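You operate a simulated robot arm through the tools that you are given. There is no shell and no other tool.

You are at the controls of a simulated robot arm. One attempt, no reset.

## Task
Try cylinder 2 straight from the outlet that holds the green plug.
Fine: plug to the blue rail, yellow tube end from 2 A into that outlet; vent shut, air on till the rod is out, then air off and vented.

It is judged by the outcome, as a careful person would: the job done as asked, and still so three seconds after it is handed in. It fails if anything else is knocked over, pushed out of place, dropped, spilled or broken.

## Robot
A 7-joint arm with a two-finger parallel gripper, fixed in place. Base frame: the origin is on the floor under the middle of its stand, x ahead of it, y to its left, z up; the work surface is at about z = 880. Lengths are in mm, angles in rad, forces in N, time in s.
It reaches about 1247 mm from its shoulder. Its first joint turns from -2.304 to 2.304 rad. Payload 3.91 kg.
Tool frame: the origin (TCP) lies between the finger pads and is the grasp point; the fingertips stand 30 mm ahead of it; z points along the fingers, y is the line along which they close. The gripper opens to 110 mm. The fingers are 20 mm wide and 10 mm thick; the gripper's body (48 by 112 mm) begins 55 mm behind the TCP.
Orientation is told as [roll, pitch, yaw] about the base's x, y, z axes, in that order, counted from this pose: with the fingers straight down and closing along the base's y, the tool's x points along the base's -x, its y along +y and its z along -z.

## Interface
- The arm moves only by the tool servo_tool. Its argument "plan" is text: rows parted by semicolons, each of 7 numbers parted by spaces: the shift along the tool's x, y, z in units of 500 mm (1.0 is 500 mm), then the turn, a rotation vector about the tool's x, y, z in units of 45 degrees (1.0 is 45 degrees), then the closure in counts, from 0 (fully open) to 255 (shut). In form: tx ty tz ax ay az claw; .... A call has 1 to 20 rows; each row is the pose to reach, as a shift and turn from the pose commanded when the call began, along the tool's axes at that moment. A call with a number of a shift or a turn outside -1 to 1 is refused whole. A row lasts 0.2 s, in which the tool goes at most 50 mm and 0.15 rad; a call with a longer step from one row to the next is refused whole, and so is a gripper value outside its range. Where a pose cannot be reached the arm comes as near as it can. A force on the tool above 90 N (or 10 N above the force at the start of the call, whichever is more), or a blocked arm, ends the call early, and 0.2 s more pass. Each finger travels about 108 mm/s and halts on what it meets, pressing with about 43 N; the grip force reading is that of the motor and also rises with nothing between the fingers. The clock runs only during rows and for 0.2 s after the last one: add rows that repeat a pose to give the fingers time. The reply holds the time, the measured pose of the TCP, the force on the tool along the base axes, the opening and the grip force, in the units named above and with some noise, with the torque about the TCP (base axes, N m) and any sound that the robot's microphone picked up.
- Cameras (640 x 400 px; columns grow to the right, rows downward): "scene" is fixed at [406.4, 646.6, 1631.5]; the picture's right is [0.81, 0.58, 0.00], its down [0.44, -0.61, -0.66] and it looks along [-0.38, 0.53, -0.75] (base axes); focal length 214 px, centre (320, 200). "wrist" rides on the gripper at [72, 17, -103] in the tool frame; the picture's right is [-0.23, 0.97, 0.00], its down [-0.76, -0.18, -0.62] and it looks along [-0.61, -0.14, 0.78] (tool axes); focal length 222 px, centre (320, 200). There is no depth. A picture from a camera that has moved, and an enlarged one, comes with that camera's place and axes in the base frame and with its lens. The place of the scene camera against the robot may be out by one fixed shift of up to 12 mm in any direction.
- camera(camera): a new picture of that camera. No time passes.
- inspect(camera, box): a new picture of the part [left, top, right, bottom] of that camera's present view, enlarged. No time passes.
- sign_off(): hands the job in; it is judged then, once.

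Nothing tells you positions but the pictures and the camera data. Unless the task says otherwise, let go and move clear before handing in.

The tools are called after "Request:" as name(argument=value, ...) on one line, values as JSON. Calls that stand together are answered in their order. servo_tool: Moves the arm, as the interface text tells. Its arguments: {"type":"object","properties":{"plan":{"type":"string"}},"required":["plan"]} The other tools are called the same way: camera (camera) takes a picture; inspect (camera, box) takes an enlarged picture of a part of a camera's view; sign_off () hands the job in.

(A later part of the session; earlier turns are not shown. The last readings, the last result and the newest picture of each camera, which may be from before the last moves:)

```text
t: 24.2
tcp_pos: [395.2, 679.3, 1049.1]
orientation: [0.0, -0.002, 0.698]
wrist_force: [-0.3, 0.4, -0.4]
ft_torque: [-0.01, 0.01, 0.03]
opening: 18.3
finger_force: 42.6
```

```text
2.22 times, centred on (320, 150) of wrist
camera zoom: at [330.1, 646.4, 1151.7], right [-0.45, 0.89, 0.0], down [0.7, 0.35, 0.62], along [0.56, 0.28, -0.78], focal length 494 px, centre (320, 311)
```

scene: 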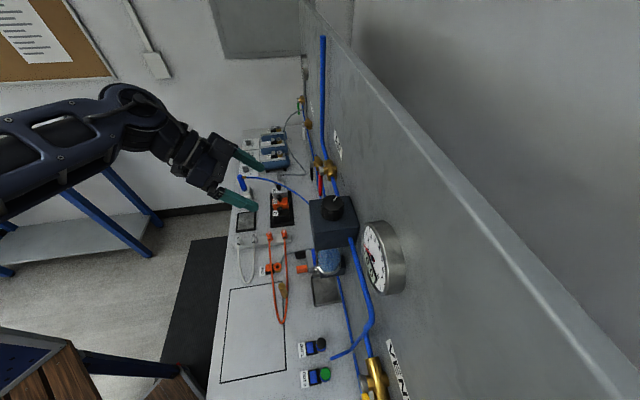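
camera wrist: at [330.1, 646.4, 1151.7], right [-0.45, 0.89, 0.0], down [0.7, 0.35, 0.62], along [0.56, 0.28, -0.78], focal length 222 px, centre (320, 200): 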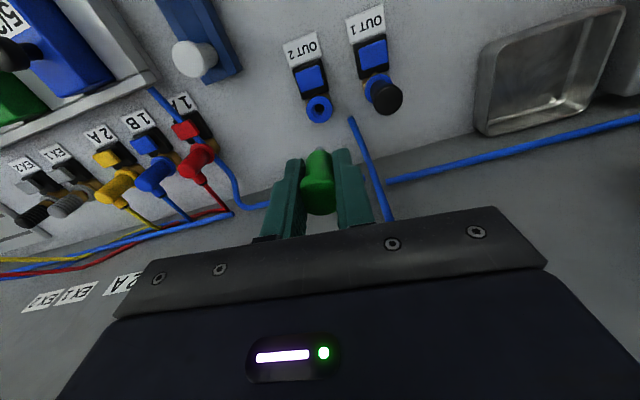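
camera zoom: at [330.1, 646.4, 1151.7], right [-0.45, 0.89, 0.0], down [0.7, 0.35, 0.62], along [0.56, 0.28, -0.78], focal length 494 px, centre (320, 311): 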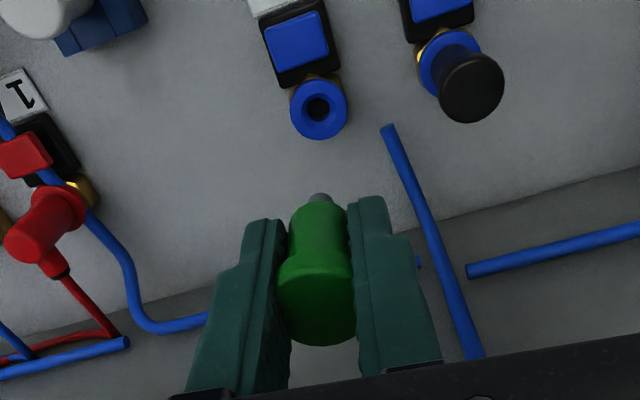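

The green plug is out and held, and OUT 2's socket is empty. Next I carry it over to the blue rail and look at the empty holes from above.

Request:
servo_tool(plan="0 0 -0.06 0 0 0 255; 0.06 -0.03 -0.1 0 0 0 255; 0.14 -0.07 -0.1 0 0 0 255; 0.22 -0.11 -0.1 0 0 0 255; 0.3 -0.15 -0.1 0 0 0 255; 0.36 -0.19 -0.1 0 0 0 255; 0.4 -0.204 -0.1 0 0 0 255; 0.4 -0.204 -0.1 0 0 0 255")

Request:
camera(camera="wrist")

Request:
inspect(camera="wrist", box=[220, 40, 420, 200])

```text
t: 26.0
tcp_pos: [308.0, 469.4, 1099.0]
orientation: [0.0, -0.001, 0.699]
wrist_force: [0.4, -0.1, 0.1]
ft_torque: [-0.02, -0.01, 0.01]
opening: 18.5
finger_force: 42.6
```

```text
taken
camera wrist: at [242.8, 436.8, 1202.2], right [-0.45, 0.89, 0.0], down [0.7, 0.35, 0.62], along [0.56, 0.28, -0.78], focal length 222 px, centre (320, 200)
```

wrist: 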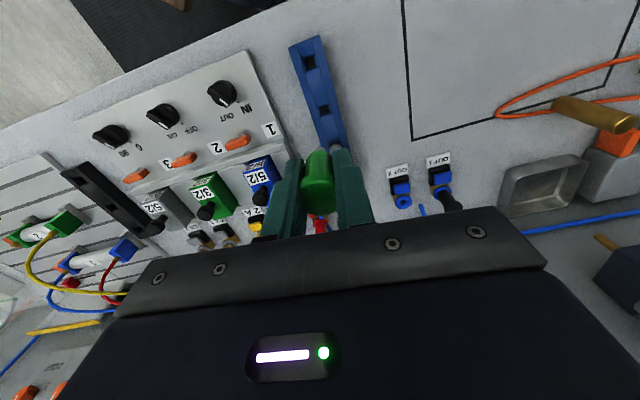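

```text
2.50 times, centred on (320, 120) of wrist
camera zoom: at [242.8, 436.8, 1202.2], right [-0.45, 0.89, 0.0], down [0.7, 0.35, 0.62], along [0.56, 0.28, -0.78], focal length 555 px, centre (320, 400)
```

zoom: 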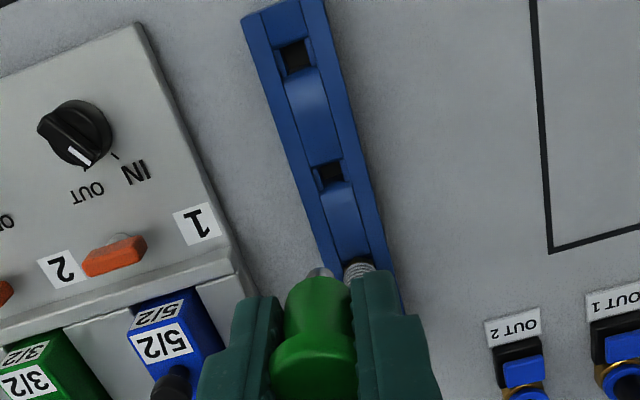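

Two rail holes are empty; I take the middle one (nearer the wall) at about (322, 483), mouth near z = 892. I lower the plug above it and stop short to check alignment.

Request:
servo_tool(plan="-0.02 0.001 0.04 0 0 0 255; -0.039 0.002 0.12 0 0 0 255; -0.039 0.002 0.2 0 0 0 255; -0.039 0.002 0.26 0 0 0 255; -0.039 0.002 0.27 0 0 0 255; -0.039 0.002 0.27 0 0 0 255")

Request:
camera(camera="wrist")

Request:
inspect(camera="wrist", box=[260, 60, 380, 220])

Request:
inspect(camera="scene", box=[120, 280, 300, 400])

```text
t: 27.4
tcp_pos: [320.2, 484.6, 962.0]
orientation: [0.001, 0.0, 0.698]
wrist_force: [0.5, -1.0, 0.1]
ft_torque: [0.0, 0.0, -0.01]
opening: 18.4
finger_force: 43.1
```

```text
taken
camera wrist: at [255.9, 452.4, 1065.5], right [-0.45, 0.89, 0.0], down [0.7, 0.35, 0.62], along [0.56, 0.28, -0.78], focal length 222 px, centre (320, 200)
```

wrist: 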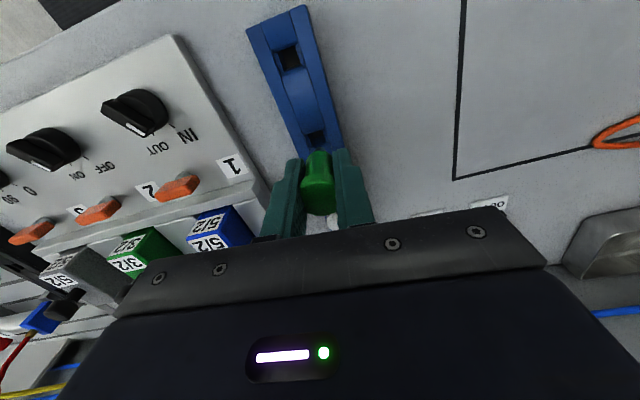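

```text
2.50 times, centred on (320, 140) of wrist
camera zoom: at [255.9, 452.4, 1065.5], right [-0.45, 0.89, 0.0], down [0.7, 0.35, 0.62], along [0.56, 0.28, -0.78], focal length 555 px, centre (320, 350)
```

zoom: 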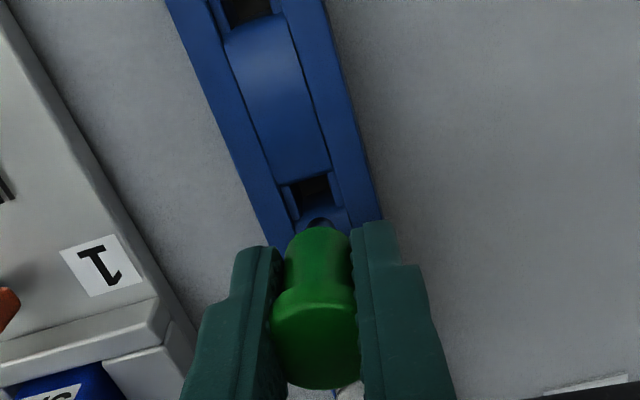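

```text
3.33 times, centred on (210, 340) of scene
camera zoom: at [406.4, 646.6, 1631.5], right [0.81, 0.58, 0.0], down [0.44, -0.61, -0.66], along [-0.38, 0.53, -0.75], focal length 715 px, centre (687, -267)
```

zoom: 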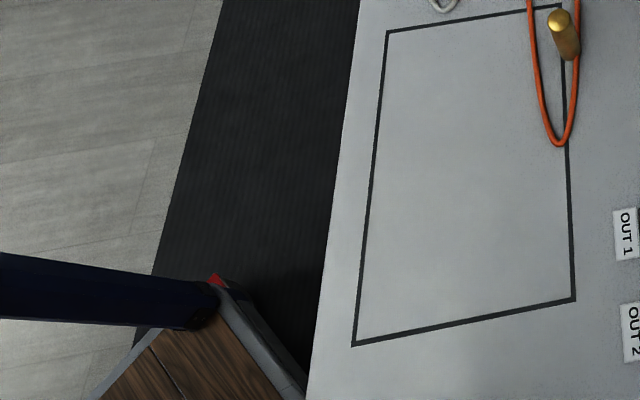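

Request:
inspect(camera="wrist", box=[295, 115, 345, 160])

Request:
inspect(camera="wrist", box=[240, 0, 340, 100])

```text
8.89 times, centred on (320, 138) of wrist
camera zoom: at [255.9, 452.4, 1065.5], right [-0.45, 0.89, 0.0], down [0.7, 0.35, 0.62], along [0.56, 0.28, -0.78], focal length 1974 px, centre (320, 756)
```

zoom: 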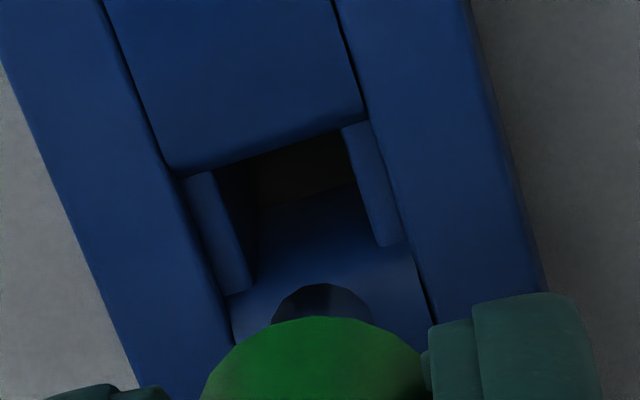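

```text
4.00 times, centred on (290, 50) of wrist
camera zoom: at [255.9, 452.4, 1065.5], right [-0.45, 0.89, 0.0], down [0.7, 0.35, 0.62], along [0.56, 0.28, -0.78], focal length 888 px, centre (440, 800)
```

zoom: 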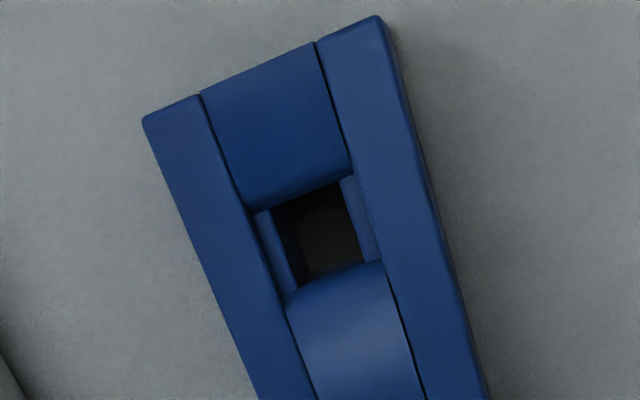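

The rail hole is about 12 mm square and lies roughly 3 mm to one side of the plug's stem. I shift over and come down to just above the mouth to check.

Request:
servo_tool(plan="0.001 -0.006 0 0 0 0 255; 0.001 -0.006 0.02 0 0 0 255; 0.001 -0.006 0.032 0 0 0 255; 0.001 -0.006 0.032 0 0 0 255")

Request:
inspect(camera="wrist", box=[280, 100, 360, 170])

```text
t: 28.4
tcp_pos: [322.0, 482.2, 948.5]
orientation: [-0.001, -0.002, 0.7]
wrist_force: [-12.9, -13.2, 32.4]
ft_torque: [-0.49, 0.45, -0.03]
opening: 18.7
finger_force: 43.0
```

```text
5.71 times, centred on (320, 135) of wrist
camera zoom: at [256.6, 448.9, 1051.0], right [-0.45, 0.89, 0.0], down [0.7, 0.35, 0.62], along [0.56, 0.28, -0.78], focal length 1269 px, centre (320, 571)
```

zoom: 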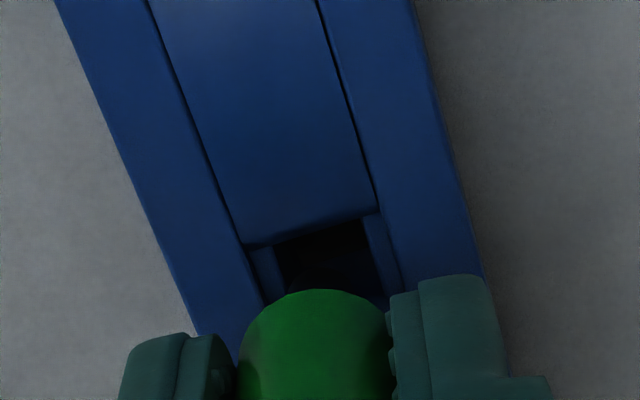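

The stem touched the wall-side edge of the hole, so the rail top is near z = 900 and the hole is ~3 mm nearer the robot. I back up a little, shift, and try again gently.

Request:
servo_tool(plan="0 0 -0.014 0 0 0 255; 0.006 0.0015 -0.014 0 0 0 255; 0.006 0.0015 -0.004 0 0 0 255; 0.006 0.0015 0.002 0 0 0 255; 0.006 0.0015 0.006 0 0 0 255")

Request:
inspect(camera="wrist", box=[280, 100, 360, 170])

```text
t: 29.6
tcp_pos: [319.8, 481.5, 945.3]
orientation: [-0.002, 0.0, 0.698]
wrist_force: [-0.8, 0.8, 0.0]
ft_torque: [0.02, 0.05, -0.03]
opening: 18.5
finger_force: 42.5
```

```text
5.71 times, centred on (320, 135) of wrist
camera zoom: at [254.9, 448.2, 1047.7], right [-0.45, 0.89, 0.0], down [0.7, 0.35, 0.62], along [0.56, 0.28, -0.78], focal length 1269 px, centre (320, 571)
```

zoom: 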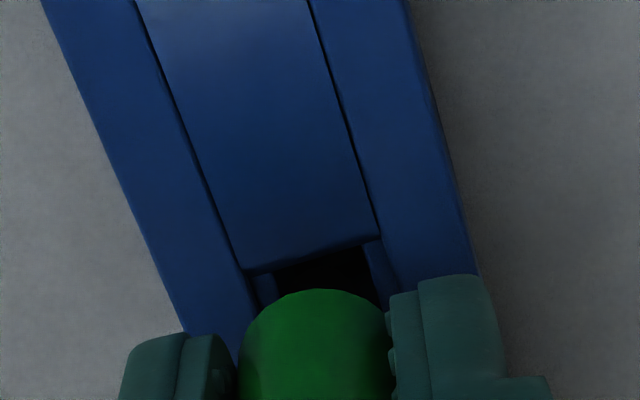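

No contact force now below the earlier contact height, so the stem is in the hole. I continue down in small steps.

Request:
servo_tool(plan="0 0 0.004 0 0 0 255; 0 0 0.008 0 0 0 255; 0 0 0.012 0 0 0 255")

```text
t: 30.4
tcp_pos: [320.4, 482.1, 939.6]
orientation: [0.0, 0.001, 0.699]
wrist_force: [0.0, -0.4, -1.4]
ft_torque: [-0.03, -0.02, 0.01]
opening: 18.3
finger_force: 43.0
```

Request:
servo_tool(plan="0 0 0.004 0 0 0 255; 0 0 0.008 0 0 0 255; 0 0 0.011 0 0 0 255")

Request:
inspect(camera="wrist", box=[260, 100, 380, 220])

```text
t: 31.2
tcp_pos: [320.7, 482.7, 932.5]
orientation: [0.0, 0.001, 0.699]
wrist_force: [0.8, 0.9, -1.6]
ft_torque: [0.03, 0.0, -0.01]
opening: 18.5
finger_force: 42.7
```

```text
3.33 times, centred on (320, 160) of wrist
camera zoom: at [255.0, 448.9, 1035.7], right [-0.45, 0.89, 0.0], down [0.7, 0.35, 0.62], along [0.56, 0.28, -0.78], focal length 740 px, centre (320, 333)
```

zoom: 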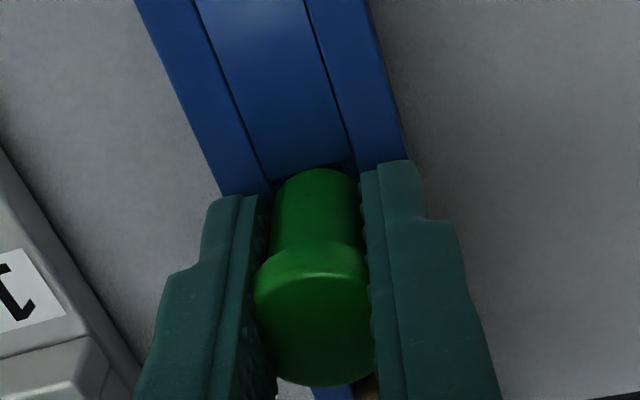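

Request:
servo_tool(plan="0 0 0.003 0 0 0 255; 0 0 0.006 0 0 0 255")

```text
t: 31.8
tcp_pos: [321.2, 481.7, 932.4]
orientation: [0.001, -0.003, 0.698]
wrist_force: [-3.4, -14.7, 66.7]
ft_torque: [-0.84, 0.12, 0.1]
opening: 18.4
finger_force: 43.4
```

It has met a firm stop, so the plug is seated or the fingertips touch the rail. I relieve the push, open, and lift to check.

Request:
servo_tool(plan="0 0 -0.006 0 0 0 255; 0 0 -0.006 0 0 0 170; 0 0 -0.006 0 0 0 150; 0 0 -0.006 0 0 0 150; 0 0 -0.05 0 0 0 150; 0 0 -0.1 0 0 0 150; 0 0 -0.16 0 0 0 150; 0 0 -0.16 0 0 0 150")

Request:
camera(camera="wrist")

Request:
inspect(camera="wrist", box=[240, 60, 400, 220])

```text
t: 33.6
tcp_pos: [318.4, 482.2, 1008.4]
orientation: [-0.002, 0.001, 0.7]
wrist_force: [-1.1, -0.3, -0.7]
ft_torque: [0.01, 0.03, 0.0]
opening: 45.3
finger_force: 0.1
```

```text
taken
camera wrist: at [253.1, 448.6, 1111.0], right [-0.45, 0.89, 0.0], down [0.7, 0.35, 0.62], along [0.56, 0.28, -0.78], focal length 222 px, centre (320, 200)
```

wrist: 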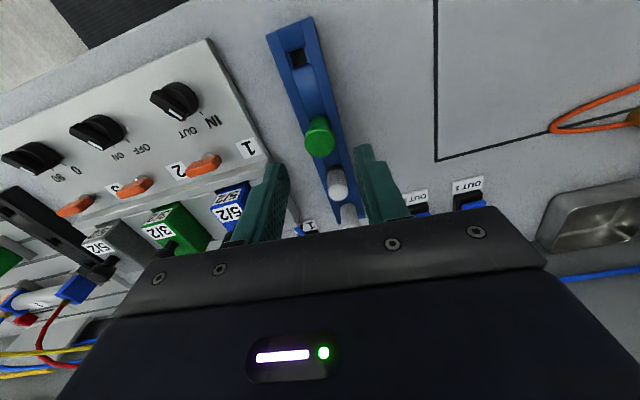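

```text
2.50 times, centred on (320, 140) of wrist
camera zoom: at [253.1, 448.6, 1111.0], right [-0.45, 0.89, 0.0], down [0.7, 0.35, 0.62], along [0.56, 0.28, -0.78], focal length 555 px, centre (320, 350)
```

zoom: 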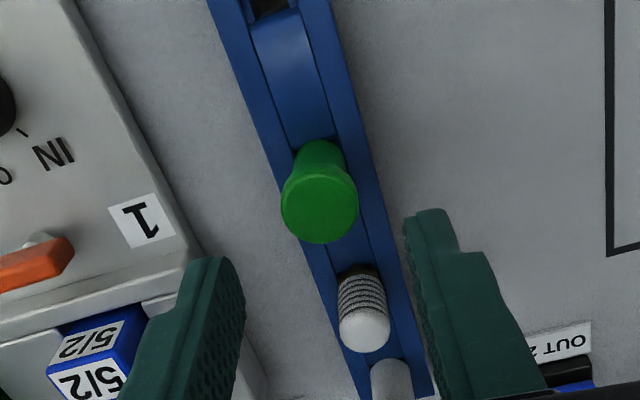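

The green plug now stands upright in the blue rail. Next I go over to port 2 A, high enough to clear the valves, to look at the yellow elbow.

Request:
servo_tool(plan="0 0 -0.06 0 0 0 150; 0 0 -0.11 0 0 0 150; -0.07 -0.06 -0.11 0 0 0 150; -0.14 -0.12 -0.11 0 0 0 150; -0.21 -0.18 -0.11 0 0 0 150; -0.28 -0.24 -0.11 0 0 0 150; -0.34 -0.3 -0.11 0 0 0 150; -0.39 -0.353 -0.11 0 0 0 150; -0.39 -0.353 -0.11 0 0 0 150")

Request:
camera(camera="wrist")

Request:
inspect(camera="wrist", box=[240, 30, 440, 190])

```text
t: 35.6
tcp_pos: [578.2, 476.5, 1065.6]
orientation: [-0.001, 0.002, 0.704]
wrist_force: [-0.7, 0.2, -1.5]
ft_torque: [0.0, -0.01, -0.01]
opening: 45.3
finger_force: 0.0
```

```text
taken
camera wrist: at [512.9, 442.0, 1167.6], right [-0.46, 0.89, 0.0], down [0.7, 0.36, 0.62], along [0.55, 0.28, -0.78], focal length 222 px, centre (320, 200)
```

wrist: 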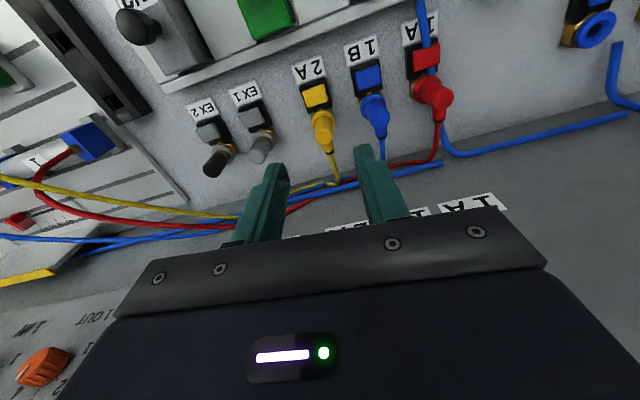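

```text
2.50 times, centred on (340, 110) of wrist
camera zoom: at [512.9, 442.0, 1167.6], right [-0.46, 0.89, 0.0], down [0.7, 0.36, 0.62], along [0.55, 0.28, -0.78], focal length 555 px, centre (270, 425)
```

zoom: 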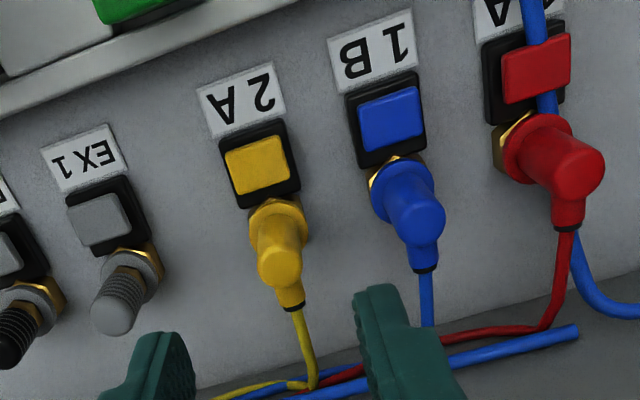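

2 A's button lies near (569, 464) with the yellow elbow about 32 mm nearer the wall, top near z = 948. I close the fingers, align over the button and descend to just above it.

Request:
servo_tool(plan="0.016 -0.003 0 0 0 -0.045 255; 0.0324 -0.0066 0.04 0 0 -0.089 255; 0.0324 -0.0066 0.12 0 0 -0.089 255; 0.0324 -0.0066 0.19 0 0 -0.089 255; 0.0324 -0.0066 0.23 0 0 -0.089 255; 0.0324 -0.0066 0.245 0 0 -0.089 255; 0.0324 -0.0066 0.245 0 0 -0.089 255")

Request:
camera(camera="wrist")

Request:
inspect(camera="wrist", box=[260, 90, 420, 215])

```text
t: 37.2
tcp_pos: [572.0, 461.5, 940.9]
orientation: [0.001, 0.0, 0.768]
wrist_force: [-0.3, 0.4, -0.5]
ft_torque: [-0.04, -0.03, 0.02]
opening: 0.2
finger_force: 38.1
```

```text
taken
camera wrist: at [509.5, 423.4, 1044.6], right [-0.51, 0.86, 0.0], down [0.67, 0.4, 0.62], along [0.53, 0.32, -0.78], focal length 222 px, centre (320, 200)
```

wrist: 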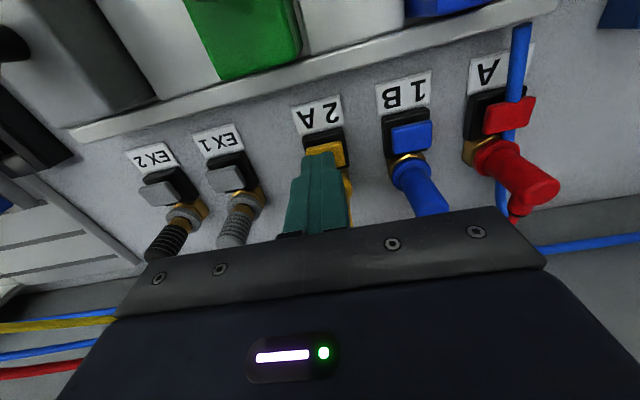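

```text
3.20 times, centred on (340, 152) of wrist
camera zoom: at [509.5, 423.4, 1044.6], right [-0.51, 0.86, 0.0], down [0.67, 0.4, 0.62], along [0.53, 0.32, -0.78], focal length 711 px, centre (256, 352)
```

zoom: 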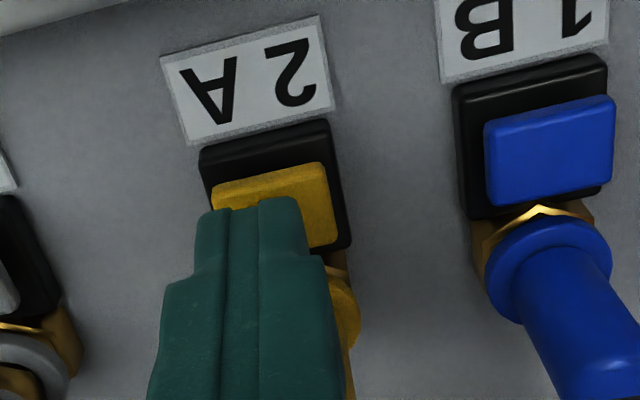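

Fingertips are just over the yellow button, slightly to one side. I shift about 3 mm to centre and press gently until it clicks.

Request:
servo_tool(plan="0.005 0.006 0 0 0 0 255; 0.005 0.006 0.006 0 0 0 255; 0.005 0.006 0.01 0 0 0 255; 0.005 0.006 0.014 0 0 0 255; 0.005 0.006 0.018 0 0 0 255; 0.005 0.006 0.021 0 0 0 255")

Request:
inspect(camera="wrist", box=[260, 90, 420, 215])

```text
t: 38.6
tcp_pos: [569.3, 459.8, 932.2]
orientation: [0.0, -0.001, 0.77]
wrist_force: [0.6, -0.5, -0.1]
ft_torque: [0.05, 0.0, 0.0]
opening: 0.0
finger_force: 37.7
```

```text
3.20 times, centred on (340, 152) of wrist
camera zoom: at [506.3, 422.1, 1035.2], right [-0.51, 0.86, 0.0], down [0.67, 0.4, 0.62], along [0.53, 0.32, -0.78], focal length 711 px, centre (256, 352)
```

zoom: 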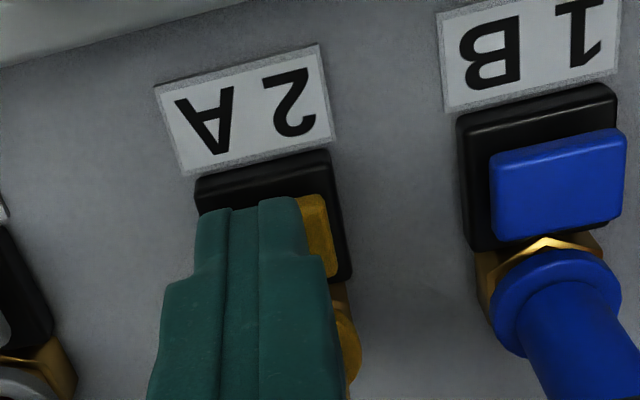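

No click yet and the finger is still left of the button's centre. I shift a few mm more toward it and press further down.

Request:
servo_tool(plan="-0.004 0.007 -0.006 0 0 0 255; -0.004 0.007 0 0 0 0 255; -0.004 0.007 0.004 0 0 0 255; -0.004 0.007 0.008 0 0 0 255")

Request:
inspect(camera="wrist", box=[260, 90, 420, 215])

```text
t: 39.6
tcp_pos: [569.1, 464.0, 927.7]
orientation: [0.0, -0.001, 0.768]
wrist_force: [-0.2, -2.5, 3.8]
ft_torque: [-0.06, 0.03, -0.03]
opening: 0.0
finger_force: 37.4
heard: click
```

```text
3.20 times, centred on (340, 152) of wrist
camera zoom: at [505.3, 426.5, 1031.4], right [-0.51, 0.86, 0.0], down [0.67, 0.4, 0.62], along [0.53, 0.32, -0.78], focal length 711 px, centre (256, 352)
```

zoom: 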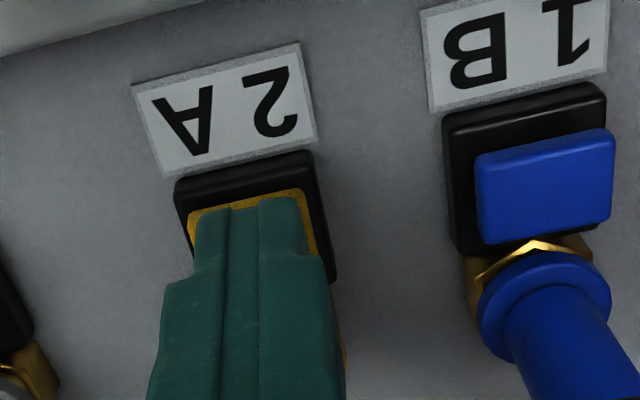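

One click heard; last time there were two. I press about 2 mm further.

Request:
servo_tool(plan="0 0 0.003 0 0 0 255; 0 0 0.005 0 0 0 255")

```text
t: 40.2
tcp_pos: [568.0, 464.1, 926.1]
orientation: [0.0, -0.002, 0.768]
wrist_force: [0.5, -3.0, 10.8]
ft_torque: [-0.07, -0.05, -0.01]
opening: 0.0
finger_force: 37.5
```

Request:
servo_tool(plan="0 0 -0.04 0 0 0 255; 0 0 -0.12 0 0 0 255; 0.02 0 -0.18 0 0 0 200; 0.02 0 -0.18 0 0 0 155; 0.02 0 -0.18 0 0 0 155")

Request:
camera(camera="wrist")

Request:
inspect(camera="wrist", box=[260, 70, 420, 195])

```text
t: 41.4
tcp_pos: [558.9, 459.7, 1018.2]
orientation: [0.001, 0.0, 0.77]
wrist_force: [0.3, 0.3, 0.5]
ft_torque: [-0.01, 0.01, 0.02]
opening: 43.2
finger_force: 0.0
```

```text
taken
camera wrist: at [497.0, 421.1, 1120.7], right [-0.51, 0.86, 0.0], down [0.67, 0.4, 0.62], along [0.53, 0.32, -0.78], focal length 222 px, centre (320, 200)
```

wrist: 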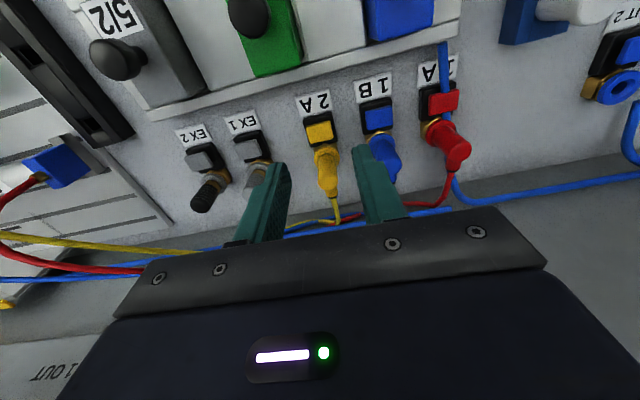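

```text
3.20 times, centred on (340, 132) of wrist
camera zoom: at [497.0, 421.1, 1120.7], right [-0.51, 0.86, 0.0], down [0.67, 0.4, 0.62], along [0.53, 0.32, -0.78], focal length 711 px, centre (256, 416)
```

zoom: 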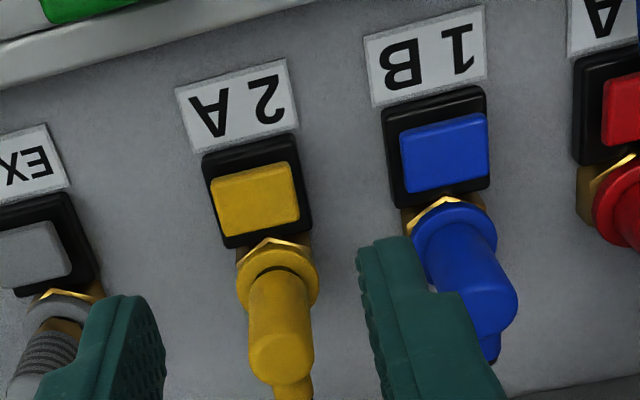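

A gap has opened at the yellow collar, so the elbow has popped loose. I move over it with the fingers on either side and check alignment before lowering.

Request:
servo_tool(plan="-0.04 -0.003 0 0 0 0 155; -0.0855 -0.007 0.02 0 0 0 155; -0.0855 -0.007 0.07 0 0 0 155; -0.0855 -0.007 0.09 0 0 0 155; -0.0855 -0.007 0.09 0 0 0 155")

Request:
camera(camera="wrist")

Request:
inspect(camera="wrist", box=[240, 90, 400, 215])

```text
t: 42.8
tcp_pos: [583.3, 478.7, 995.9]
orientation: [-0.002, -0.028, 0.773]
wrist_force: [-0.3, 0.2, -0.2]
ft_torque: [-0.04, 0.04, 0.0]
opening: 43.1
finger_force: 0.0
stopped in row 5: the arm was blocked; the commanded pose is now the measured one
```

```text
taken
camera wrist: at [517.8, 438.7, 1095.8], right [-0.52, 0.86, 0.0], down [0.66, 0.39, 0.64], along [0.55, 0.34, -0.76], focal length 222 px, centre (320, 200)
```

wrist: 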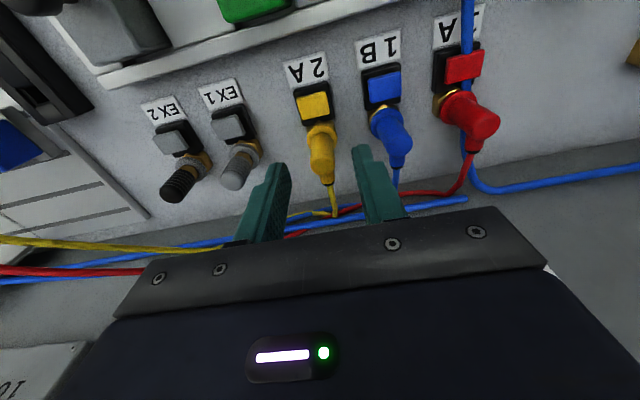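

```text
3.20 times, centred on (320, 152) of wrist
camera zoom: at [517.8, 438.7, 1095.8], right [-0.52, 0.86, 0.0], down [0.66, 0.39, 0.64], along [0.55, 0.34, -0.76], focal length 711 px, centre (320, 352)
```

zoom: 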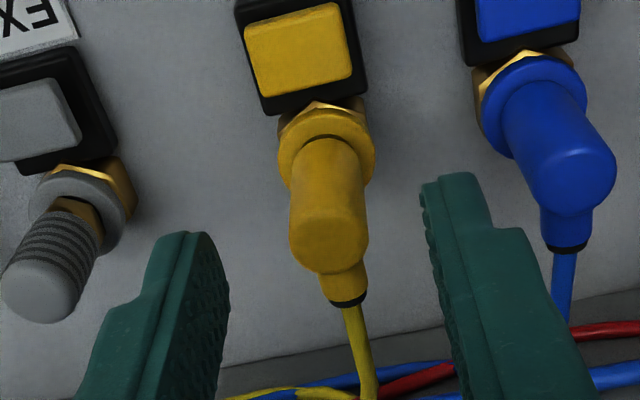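

The arm was reported blocked although the tool feels no force, so a link above the hand probably met something on the wall, such as the clear panel above these ports. I back straight off and look at what is up there.

Request:
servo_tool(plan="0.03 0 0 0 0 0 155; 0.07 0 -0.02 0 0.03 0 155; 0.1 0 -0.04 0 0.035 0 155; 0.1 0 -0.04 0 0.035 0 155")

Request:
camera(camera="scene")

Request:
camera(camera="wrist")

```text
t: 43.8
tcp_pos: [553.3, 455.9, 1003.5]
orientation: [-0.001, 0.009, 0.772]
wrist_force: [-0.5, -0.8, 0.4]
ft_torque: [-0.01, 0.0, 0.0]
opening: 43.1
finger_force: 0.0
```

```text
taken
```

scene: 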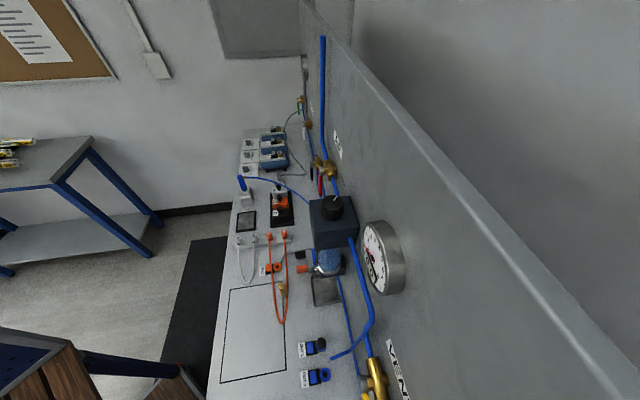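

```text
taken
camera wrist: at [491.2, 418.2, 1107.3], right [-0.52, 0.86, 0.0], down [0.67, 0.41, 0.62], along [0.53, 0.32, -0.79], focal length 222 px, centre (320, 200)
```

wrist: 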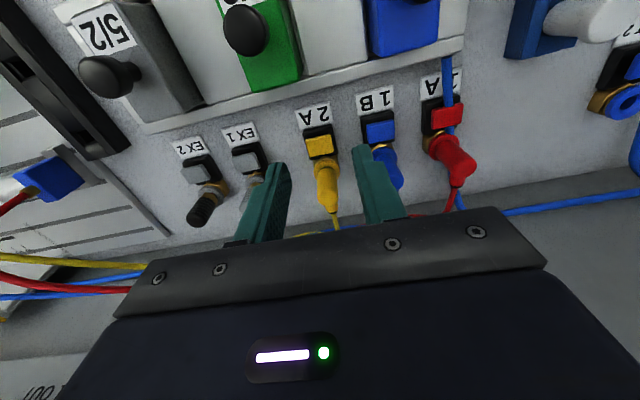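

I'll pull back and up with the wrist tilted to see what is mounted on the wall above port 2 A.

Request:
servo_tool(plan="0.08 0 0 0 0 0 155; 0.16 0 0 0 0 0 155; 0.24 0 -0.04 0 0 0 155; 0.3 0 -0.11 0 -0.1667 0 155; 0.3 0 -0.2 0 -0.333 0 155; 0.3 0 -0.29 0 -0.5 0 155; 0.3 0 -0.38 0 -0.667 0 155; 0.3 0 -0.47 0 -0.833 0 155; 0.3 0 -0.56 0 -1 0 155; 0.3 0 -0.56 0 -1 0 155")

Request:
camera(camera="wrist")

Request:
inspect(camera="wrist", box=[200, 20, 500, 220])

```text
t: 46.0
tcp_pos: [451.9, 353.4, 1286.7]
orientation: [-0.002, -0.778, 0.774]
wrist_force: [0.0, -0.4, -0.5]
ft_torque: [0.01, 0.02, 0.03]
opening: 43.1
finger_force: 0.1
```

```text
taken
camera wrist: at [351.8, 278.6, 1309.3], right [-0.56, 0.81, 0.16], down [0.2, -0.05, 0.98], along [0.8, 0.58, -0.13], focal length 222 px, centre (320, 200)
```

wrist: 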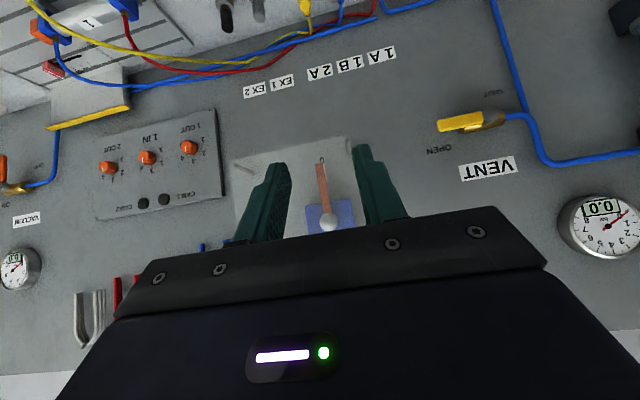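

```text
2.00 times, centred on (350, 120) of wrist
camera zoom: at [351.8, 278.6, 1309.3], right [-0.56, 0.81, 0.16], down [0.2, -0.05, 0.98], along [0.8, 0.58, -0.13], focal length 444 px, centre (260, 360)
```

zoom: 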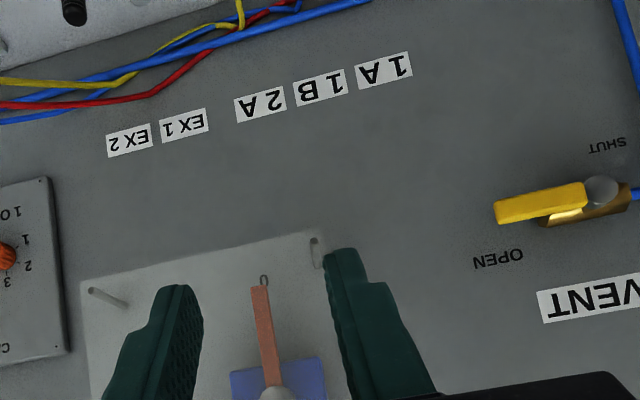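

A clear acrylic panel stands off the wall at about n' = 787 above 2 A, with its lower edge near z = 1170; the upright hand hit it. I'll approach the elbow with the hand leaning back about 22° so it stays clear.

Request:
servo_tool(plan="0.039 0 0.0738 0 0.1 0 155; 0.078 0 0.1477 0 0.2 0 155; 0.117 0 0.2215 0 0.3 0 155; 0.156 -0.002 0.295 0 0.4 0 155; 0.1952 -0.004 0.3692 0 0.502 0 155; 0.1748 -0.005 0.4432 0 0.502 0 155; 0.1544 -0.006 0.5172 0 0.502 0 155; 0.134 -0.006 0.591 0 0.502 0 155; 0.134 -0.006 0.591 0 0.502 0 155")

Request:
camera(camera="wrist")

Request:
inspect(camera="wrist", box=[240, 30, 440, 190])

```text
t: 48.0
tcp_pos: [566.4, 461.4, 1026.6]
orientation: [-0.002, -0.382, 0.771]
wrist_force: [0.1, -0.3, -0.1]
ft_torque: [-0.05, 0.01, 0.03]
opening: 43.1
finger_force: 0.0
```

```text
taken
camera wrist: at [479.6, 399.7, 1095.8], right [-0.53, 0.85, 0.08], down [0.46, 0.2, 0.86], along [0.71, 0.49, -0.5], focal length 222 px, centre (320, 200)
```

wrist: 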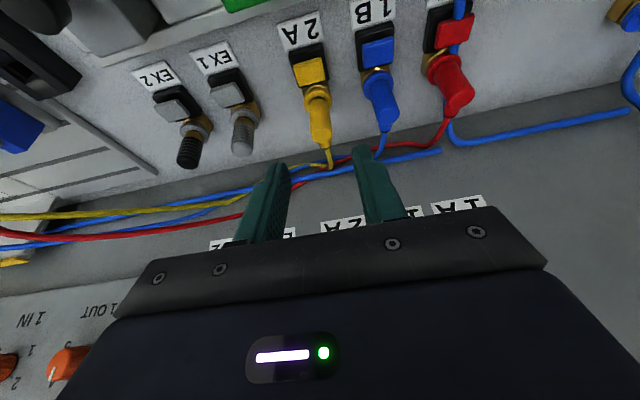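

```text
2.50 times, centred on (340, 110) of wrist
camera zoom: at [479.6, 399.7, 1095.8], right [-0.53, 0.85, 0.08], down [0.46, 0.2, 0.86], along [0.71, 0.49, -0.5], focal length 555 px, centre (270, 425)
```

zoom: 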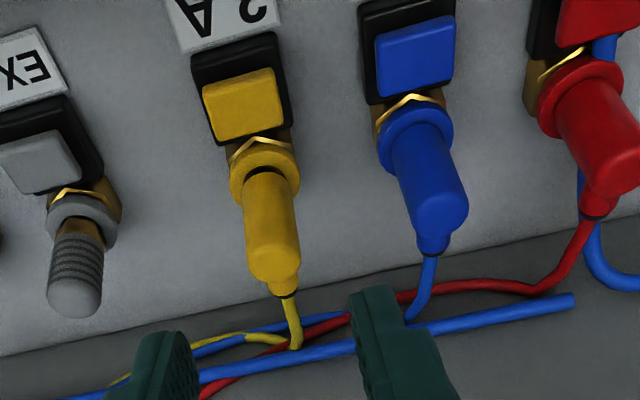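

The hand leans back now and the elbow's axis is at about (592, 486). I move in over it and stop just above to check the finger alignment.

Request:
servo_tool(plan="-0.018 -0.001 0.04 0 0 0 155; -0.0351 -0.001 0.0896 0 0 0 155; -0.0351 -0.001 0.0896 0 0 0 155")

Request:
camera(camera="wrist")

Request:
inspect(camera="wrist", box=[240, 60, 400, 220])

```text
t: 48.8
tcp_pos: [589.6, 483.3, 993.2]
orientation: [0.0, -0.383, 0.77]
wrist_force: [0.1, 0.6, -1.2]
ft_torque: [-0.02, 0.02, 0.02]
opening: 43.2
finger_force: 0.0
```

```text
taken
camera wrist: at [502.6, 422.1, 1060.5], right [-0.53, 0.85, 0.08], down [0.46, 0.2, 0.86], along [0.71, 0.49, -0.5], focal length 222 px, centre (320, 200)
```

wrist: 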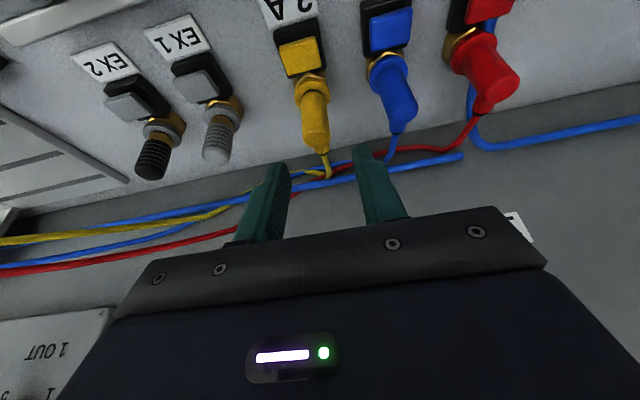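

```text
2.50 times, centred on (320, 140) of wrist
camera zoom: at [502.6, 422.1, 1060.5], right [-0.53, 0.85, 0.08], down [0.46, 0.2, 0.86], along [0.71, 0.49, -0.5], focal length 555 px, centre (320, 350)
```

zoom: 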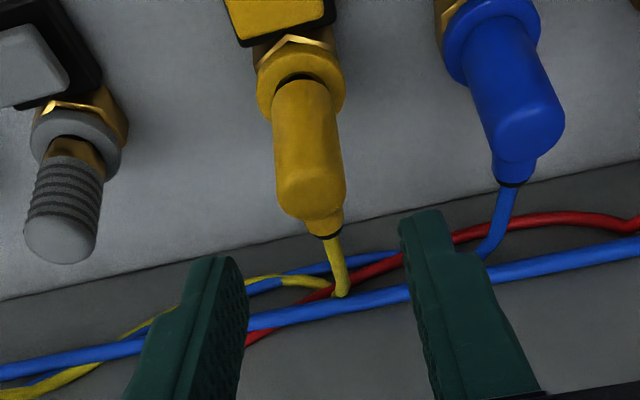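

Elbow and fingers line up within a millimetre or two. I lower straight down around it and close.

Request:
servo_tool(plan="0.017 0 0.042 0 0 0 155; 0.033 0 0.085 0 0 0 155; 0.041 0 0.106 0 0 0 155; 0.041 0 0.106 0 0 0 155")

Request:
inspect(camera="wrist", box=[240, 80, 400, 240])

```text
t: 49.8
tcp_pos: [591.6, 485.3, 933.6]
orientation: [-0.001, -0.383, 0.772]
wrist_force: [0.5, 0.2, 0.5]
ft_torque: [0.01, -0.01, 0.01]
opening: 43.2
finger_force: 0.1
```

```text
2.50 times, centred on (320, 160) of wrist
camera zoom: at [504.5, 423.6, 1002.6], right [-0.53, 0.85, 0.08], down [0.46, 0.2, 0.86], along [0.71, 0.49, -0.5], focal length 555 px, centre (320, 300)
```

zoom: 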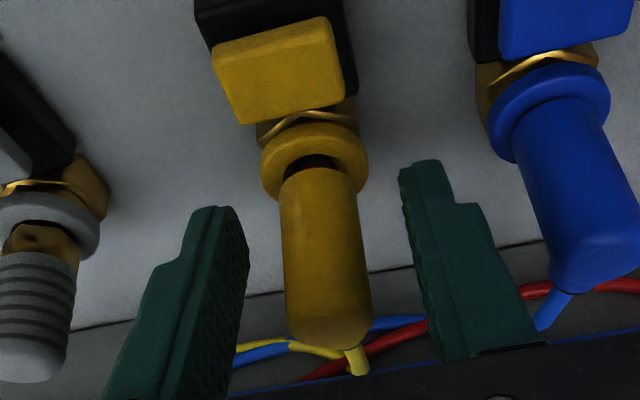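

The elbow sits between the fingers, clear of neighbours. Closing now.

Request:
servo_tool(plan="0 0 0 0 0 0 255; 0 0 0 0 0 0 255; 0 0 0 0 0 0 255")

Request:
inspect(camera="wrist", box=[240, 80, 400, 240])

```text
t: 50.6
tcp_pos: [591.7, 483.4, 935.5]
orientation: [-0.003, -0.383, 0.772]
wrist_force: [0.3, 0.1, 0.4]
ft_torque: [-0.01, 0.04, 0.02]
opening: 18.3
finger_force: 43.5
```

```text
2.50 times, centred on (320, 160) of wrist
camera zoom: at [504.6, 423.6, 1002.8], right [-0.53, 0.85, 0.08], down [0.46, 0.2, 0.86], along [0.71, 0.49, -0.5], focal length 555 px, centre (320, 300)
```

zoom: 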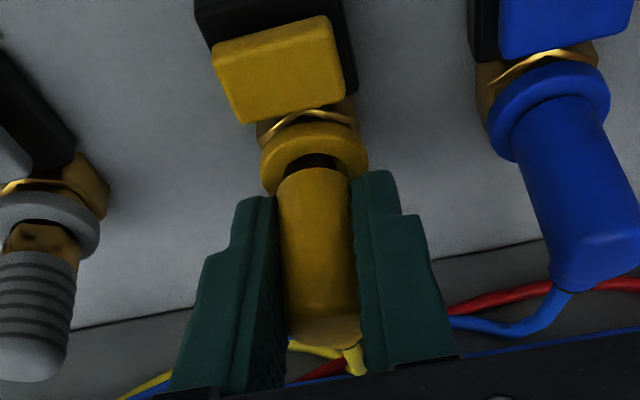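

The elbow is held with no side load. I lift it straight up slowly, watching the force from the tube.

Request:
servo_tool(plan="-0.0075 0 -0.0186 0 0 0 255; -0.0149 0 -0.0371 0 0 0 255; -0.0224 0 -0.0557 0 0 0 255; -0.0298 0 -0.0742 0 0 0 255; -0.0298 0 -0.0742 0 0 0 255")

Request:
camera(camera="wrist")

Request:
inspect(camera="wrist", box=[240, 60, 400, 240])

```text
t: 51.8
tcp_pos: [590.8, 483.1, 973.8]
orientation: [-0.001, -0.381, 0.77]
wrist_force: [-0.8, 0.7, -0.3]
ft_torque: [0.0, 0.01, 0.03]
opening: 18.5
finger_force: 43.2
```

```text
taken
camera wrist: at [503.6, 422.2, 1042.9], right [-0.53, 0.85, 0.08], down [0.46, 0.2, 0.86], along [0.71, 0.49, -0.5], focal length 222 px, centre (320, 200)
```

wrist: 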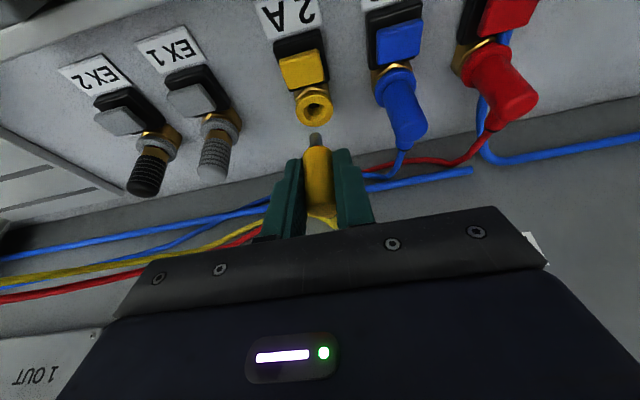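

```text
2.22 times, centred on (320, 150) of wrist
camera zoom: at [503.6, 422.2, 1042.9], right [-0.53, 0.85, 0.08], down [0.46, 0.2, 0.86], along [0.71, 0.49, -0.5], focal length 494 px, centre (320, 311)
```

zoom: 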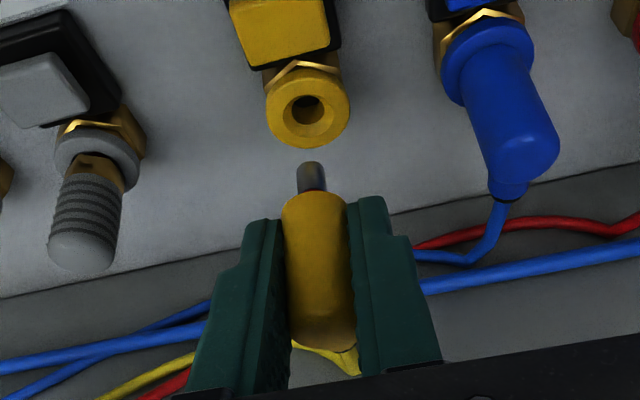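

The yellow tube end is out of 2 A and held. I back off from the acrylic panel, then carry it along toward OUT 2, checking tube tension midway.

Request:
servo_tool(plan="0.0593 0 -0.067 0 0 0 255; 0.0778 0.04 -0.1283 0 0 0 255; 0.0778 0.12 -0.1283 0 0 0 255; 0.0778 0.2 -0.1283 0 0 0 255; 0.0778 0.28 -0.1283 0 0 0 255; 0.0778 0.28 -0.1283 0 0 0 255")

Request:
camera(camera="wrist")

```text
t: 53.2
tcp_pos: [453.8, 545.1, 1019.9]
orientation: [-0.001, -0.383, 0.772]
wrist_force: [-0.5, -0.7, 0.0]
ft_torque: [-0.01, -0.02, 0.02]
opening: 18.3
finger_force: 43.1
```

```text
taken
camera wrist: at [367.0, 483.0, 1087.8], right [-0.53, 0.85, 0.08], down [0.46, 0.2, 0.86], along [0.71, 0.49, -0.5], focal length 222 px, centre (320, 200)
```

wrist: 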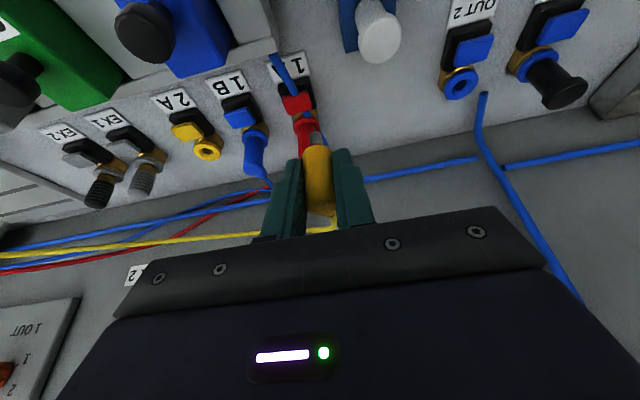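

The tube follows without tension. I continue to above OUT 2.

Request:
servo_tool(plan="0 0.08 0 0 0 0 255; 0 0.16 0 0 0 0 255; 0 0.24 0 0 0 0 255; -0.03 0.268 0.012 0 0 0 255; -0.0742 0.268 0.0298 0 0 0 255; -0.0742 0.268 0.0298 0 0 0 255")

Request:
camera(camera="wrist")

Request:
inspect(camera="wrist", box=[260, 60, 400, 220])

Request:
camera(camera="scene")

```text
t: 54.6
tcp_pos: [385.4, 667.5, 1018.3]
orientation: [-0.001, -0.379, 0.772]
wrist_force: [-0.2, 0.5, 0.1]
ft_torque: [-0.01, 0.02, -0.04]
opening: 18.1
finger_force: 42.9
```

```text
taken
camera wrist: at [298.0, 606.3, 1086.5], right [-0.53, 0.84, 0.08], down [0.46, 0.2, 0.86], along [0.71, 0.49, -0.5], focal length 222 px, centre (320, 200)
```

wrist: 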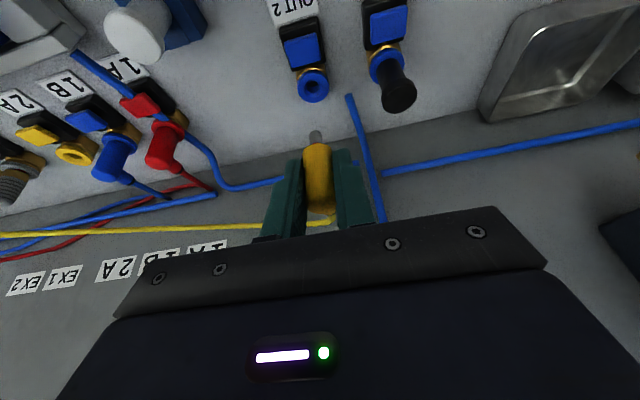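

```text
2.50 times, centred on (330, 140) of wrist
camera zoom: at [298.0, 606.3, 1086.5], right [-0.53, 0.84, 0.08], down [0.46, 0.2, 0.86], along [0.71, 0.49, -0.5], focal length 555 px, centre (295, 350)
```

zoom: 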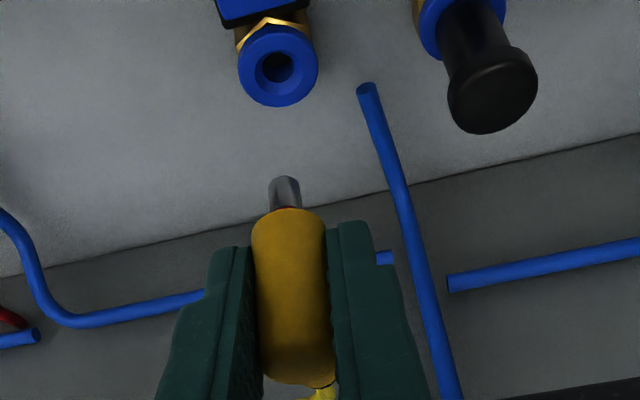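

```text
taken
```

scene: 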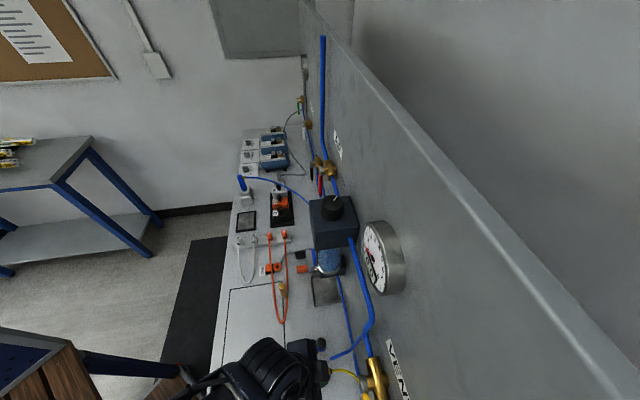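

The socket centre is at about (396, 678), and the stem needs to go 13 mm toward the wall. I move there while lowering to just above the collar for a final check.

Request:
servo_tool(plan="-0.0249 0 0.01 0 0 0 255; -0.0105 0 0.046 0 0 0 255; 0.0048 0 0.084 0 0 0 255; 0.0197 0 0.1214 0 0 0 255; 0.0197 0 0.1214 0 0 0 255")

Request:
inspect(camera="wrist", box=[280, 90, 360, 190])

Request:
camera(camera="wrist")

```text
t: 55.8
tcp_pos: [394.5, 674.0, 959.1]
orientation: [-0.002, -0.383, 0.77]
wrist_force: [-0.2, 0.0, 0.0]
ft_torque: [0.04, -0.02, 0.01]
opening: 18.1
finger_force: 43.3
```

```text
4.00 times, centred on (320, 140) of wrist
camera zoom: at [307.1, 612.9, 1027.3], right [-0.53, 0.85, 0.08], down [0.46, 0.2, 0.86], along [0.71, 0.49, -0.5], focal length 888 px, centre (320, 440)
```

zoom: 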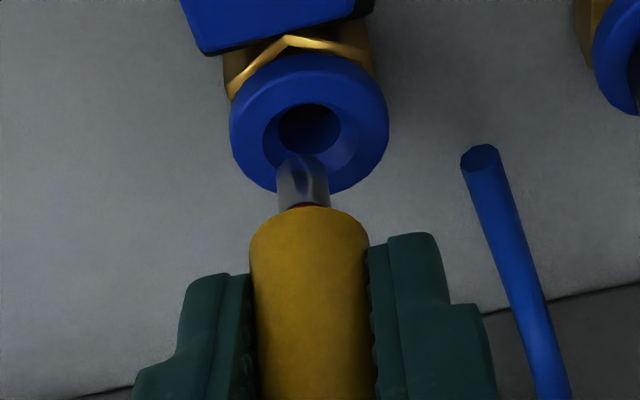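

```text
taken
camera wrist: at [307.1, 612.9, 1027.3], right [-0.53, 0.85, 0.08], down [0.46, 0.2, 0.86], along [0.71, 0.49, -0.5], focal length 222 px, centre (320, 200)
```

wrist: 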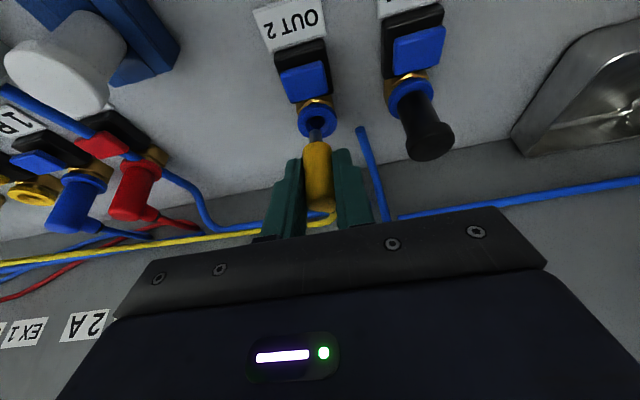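

Stem and socket are nearly aligned; by the vertical line through the stem the hole is ~2 mm farther along the bench and ~2 mm toward the wall. I shift and lower slowly.

Request:
servo_tool(plan="-0.0037 0.004 0.0015 0 0 0 255; -0.0015 0.004 0.007 0 0 0 255; 0.0007 0.004 0.0126 0 0 0 255; 0.003 0.004 0.0182 0 0 0 255")

Request:
inspect(camera="wrist", box=[280, 90, 360, 190])

```text
t: 56.8
tcp_pos: [394.9, 677.5, 950.8]
orientation: [-0.002, -0.382, 0.773]
wrist_force: [-5.1, -1.6, 3.4]
ft_torque: [-0.03, 0.22, 0.04]
opening: 18.2
finger_force: 43.2
```

```text
4.00 times, centred on (320, 140) of wrist
camera zoom: at [307.9, 616.4, 1018.6], right [-0.53, 0.85, 0.08], down [0.46, 0.2, 0.86], along [0.71, 0.49, -0.5], focal length 888 px, centre (320, 440)
```

zoom: 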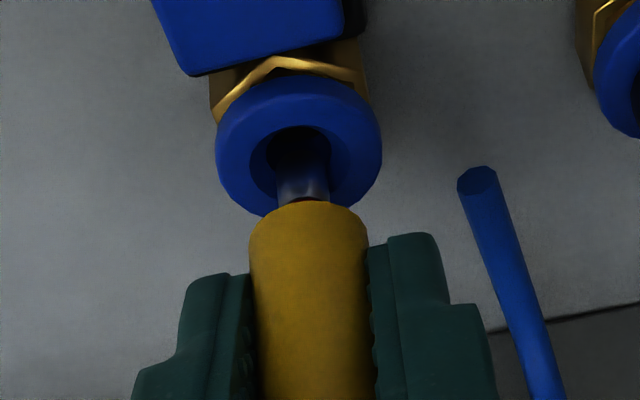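

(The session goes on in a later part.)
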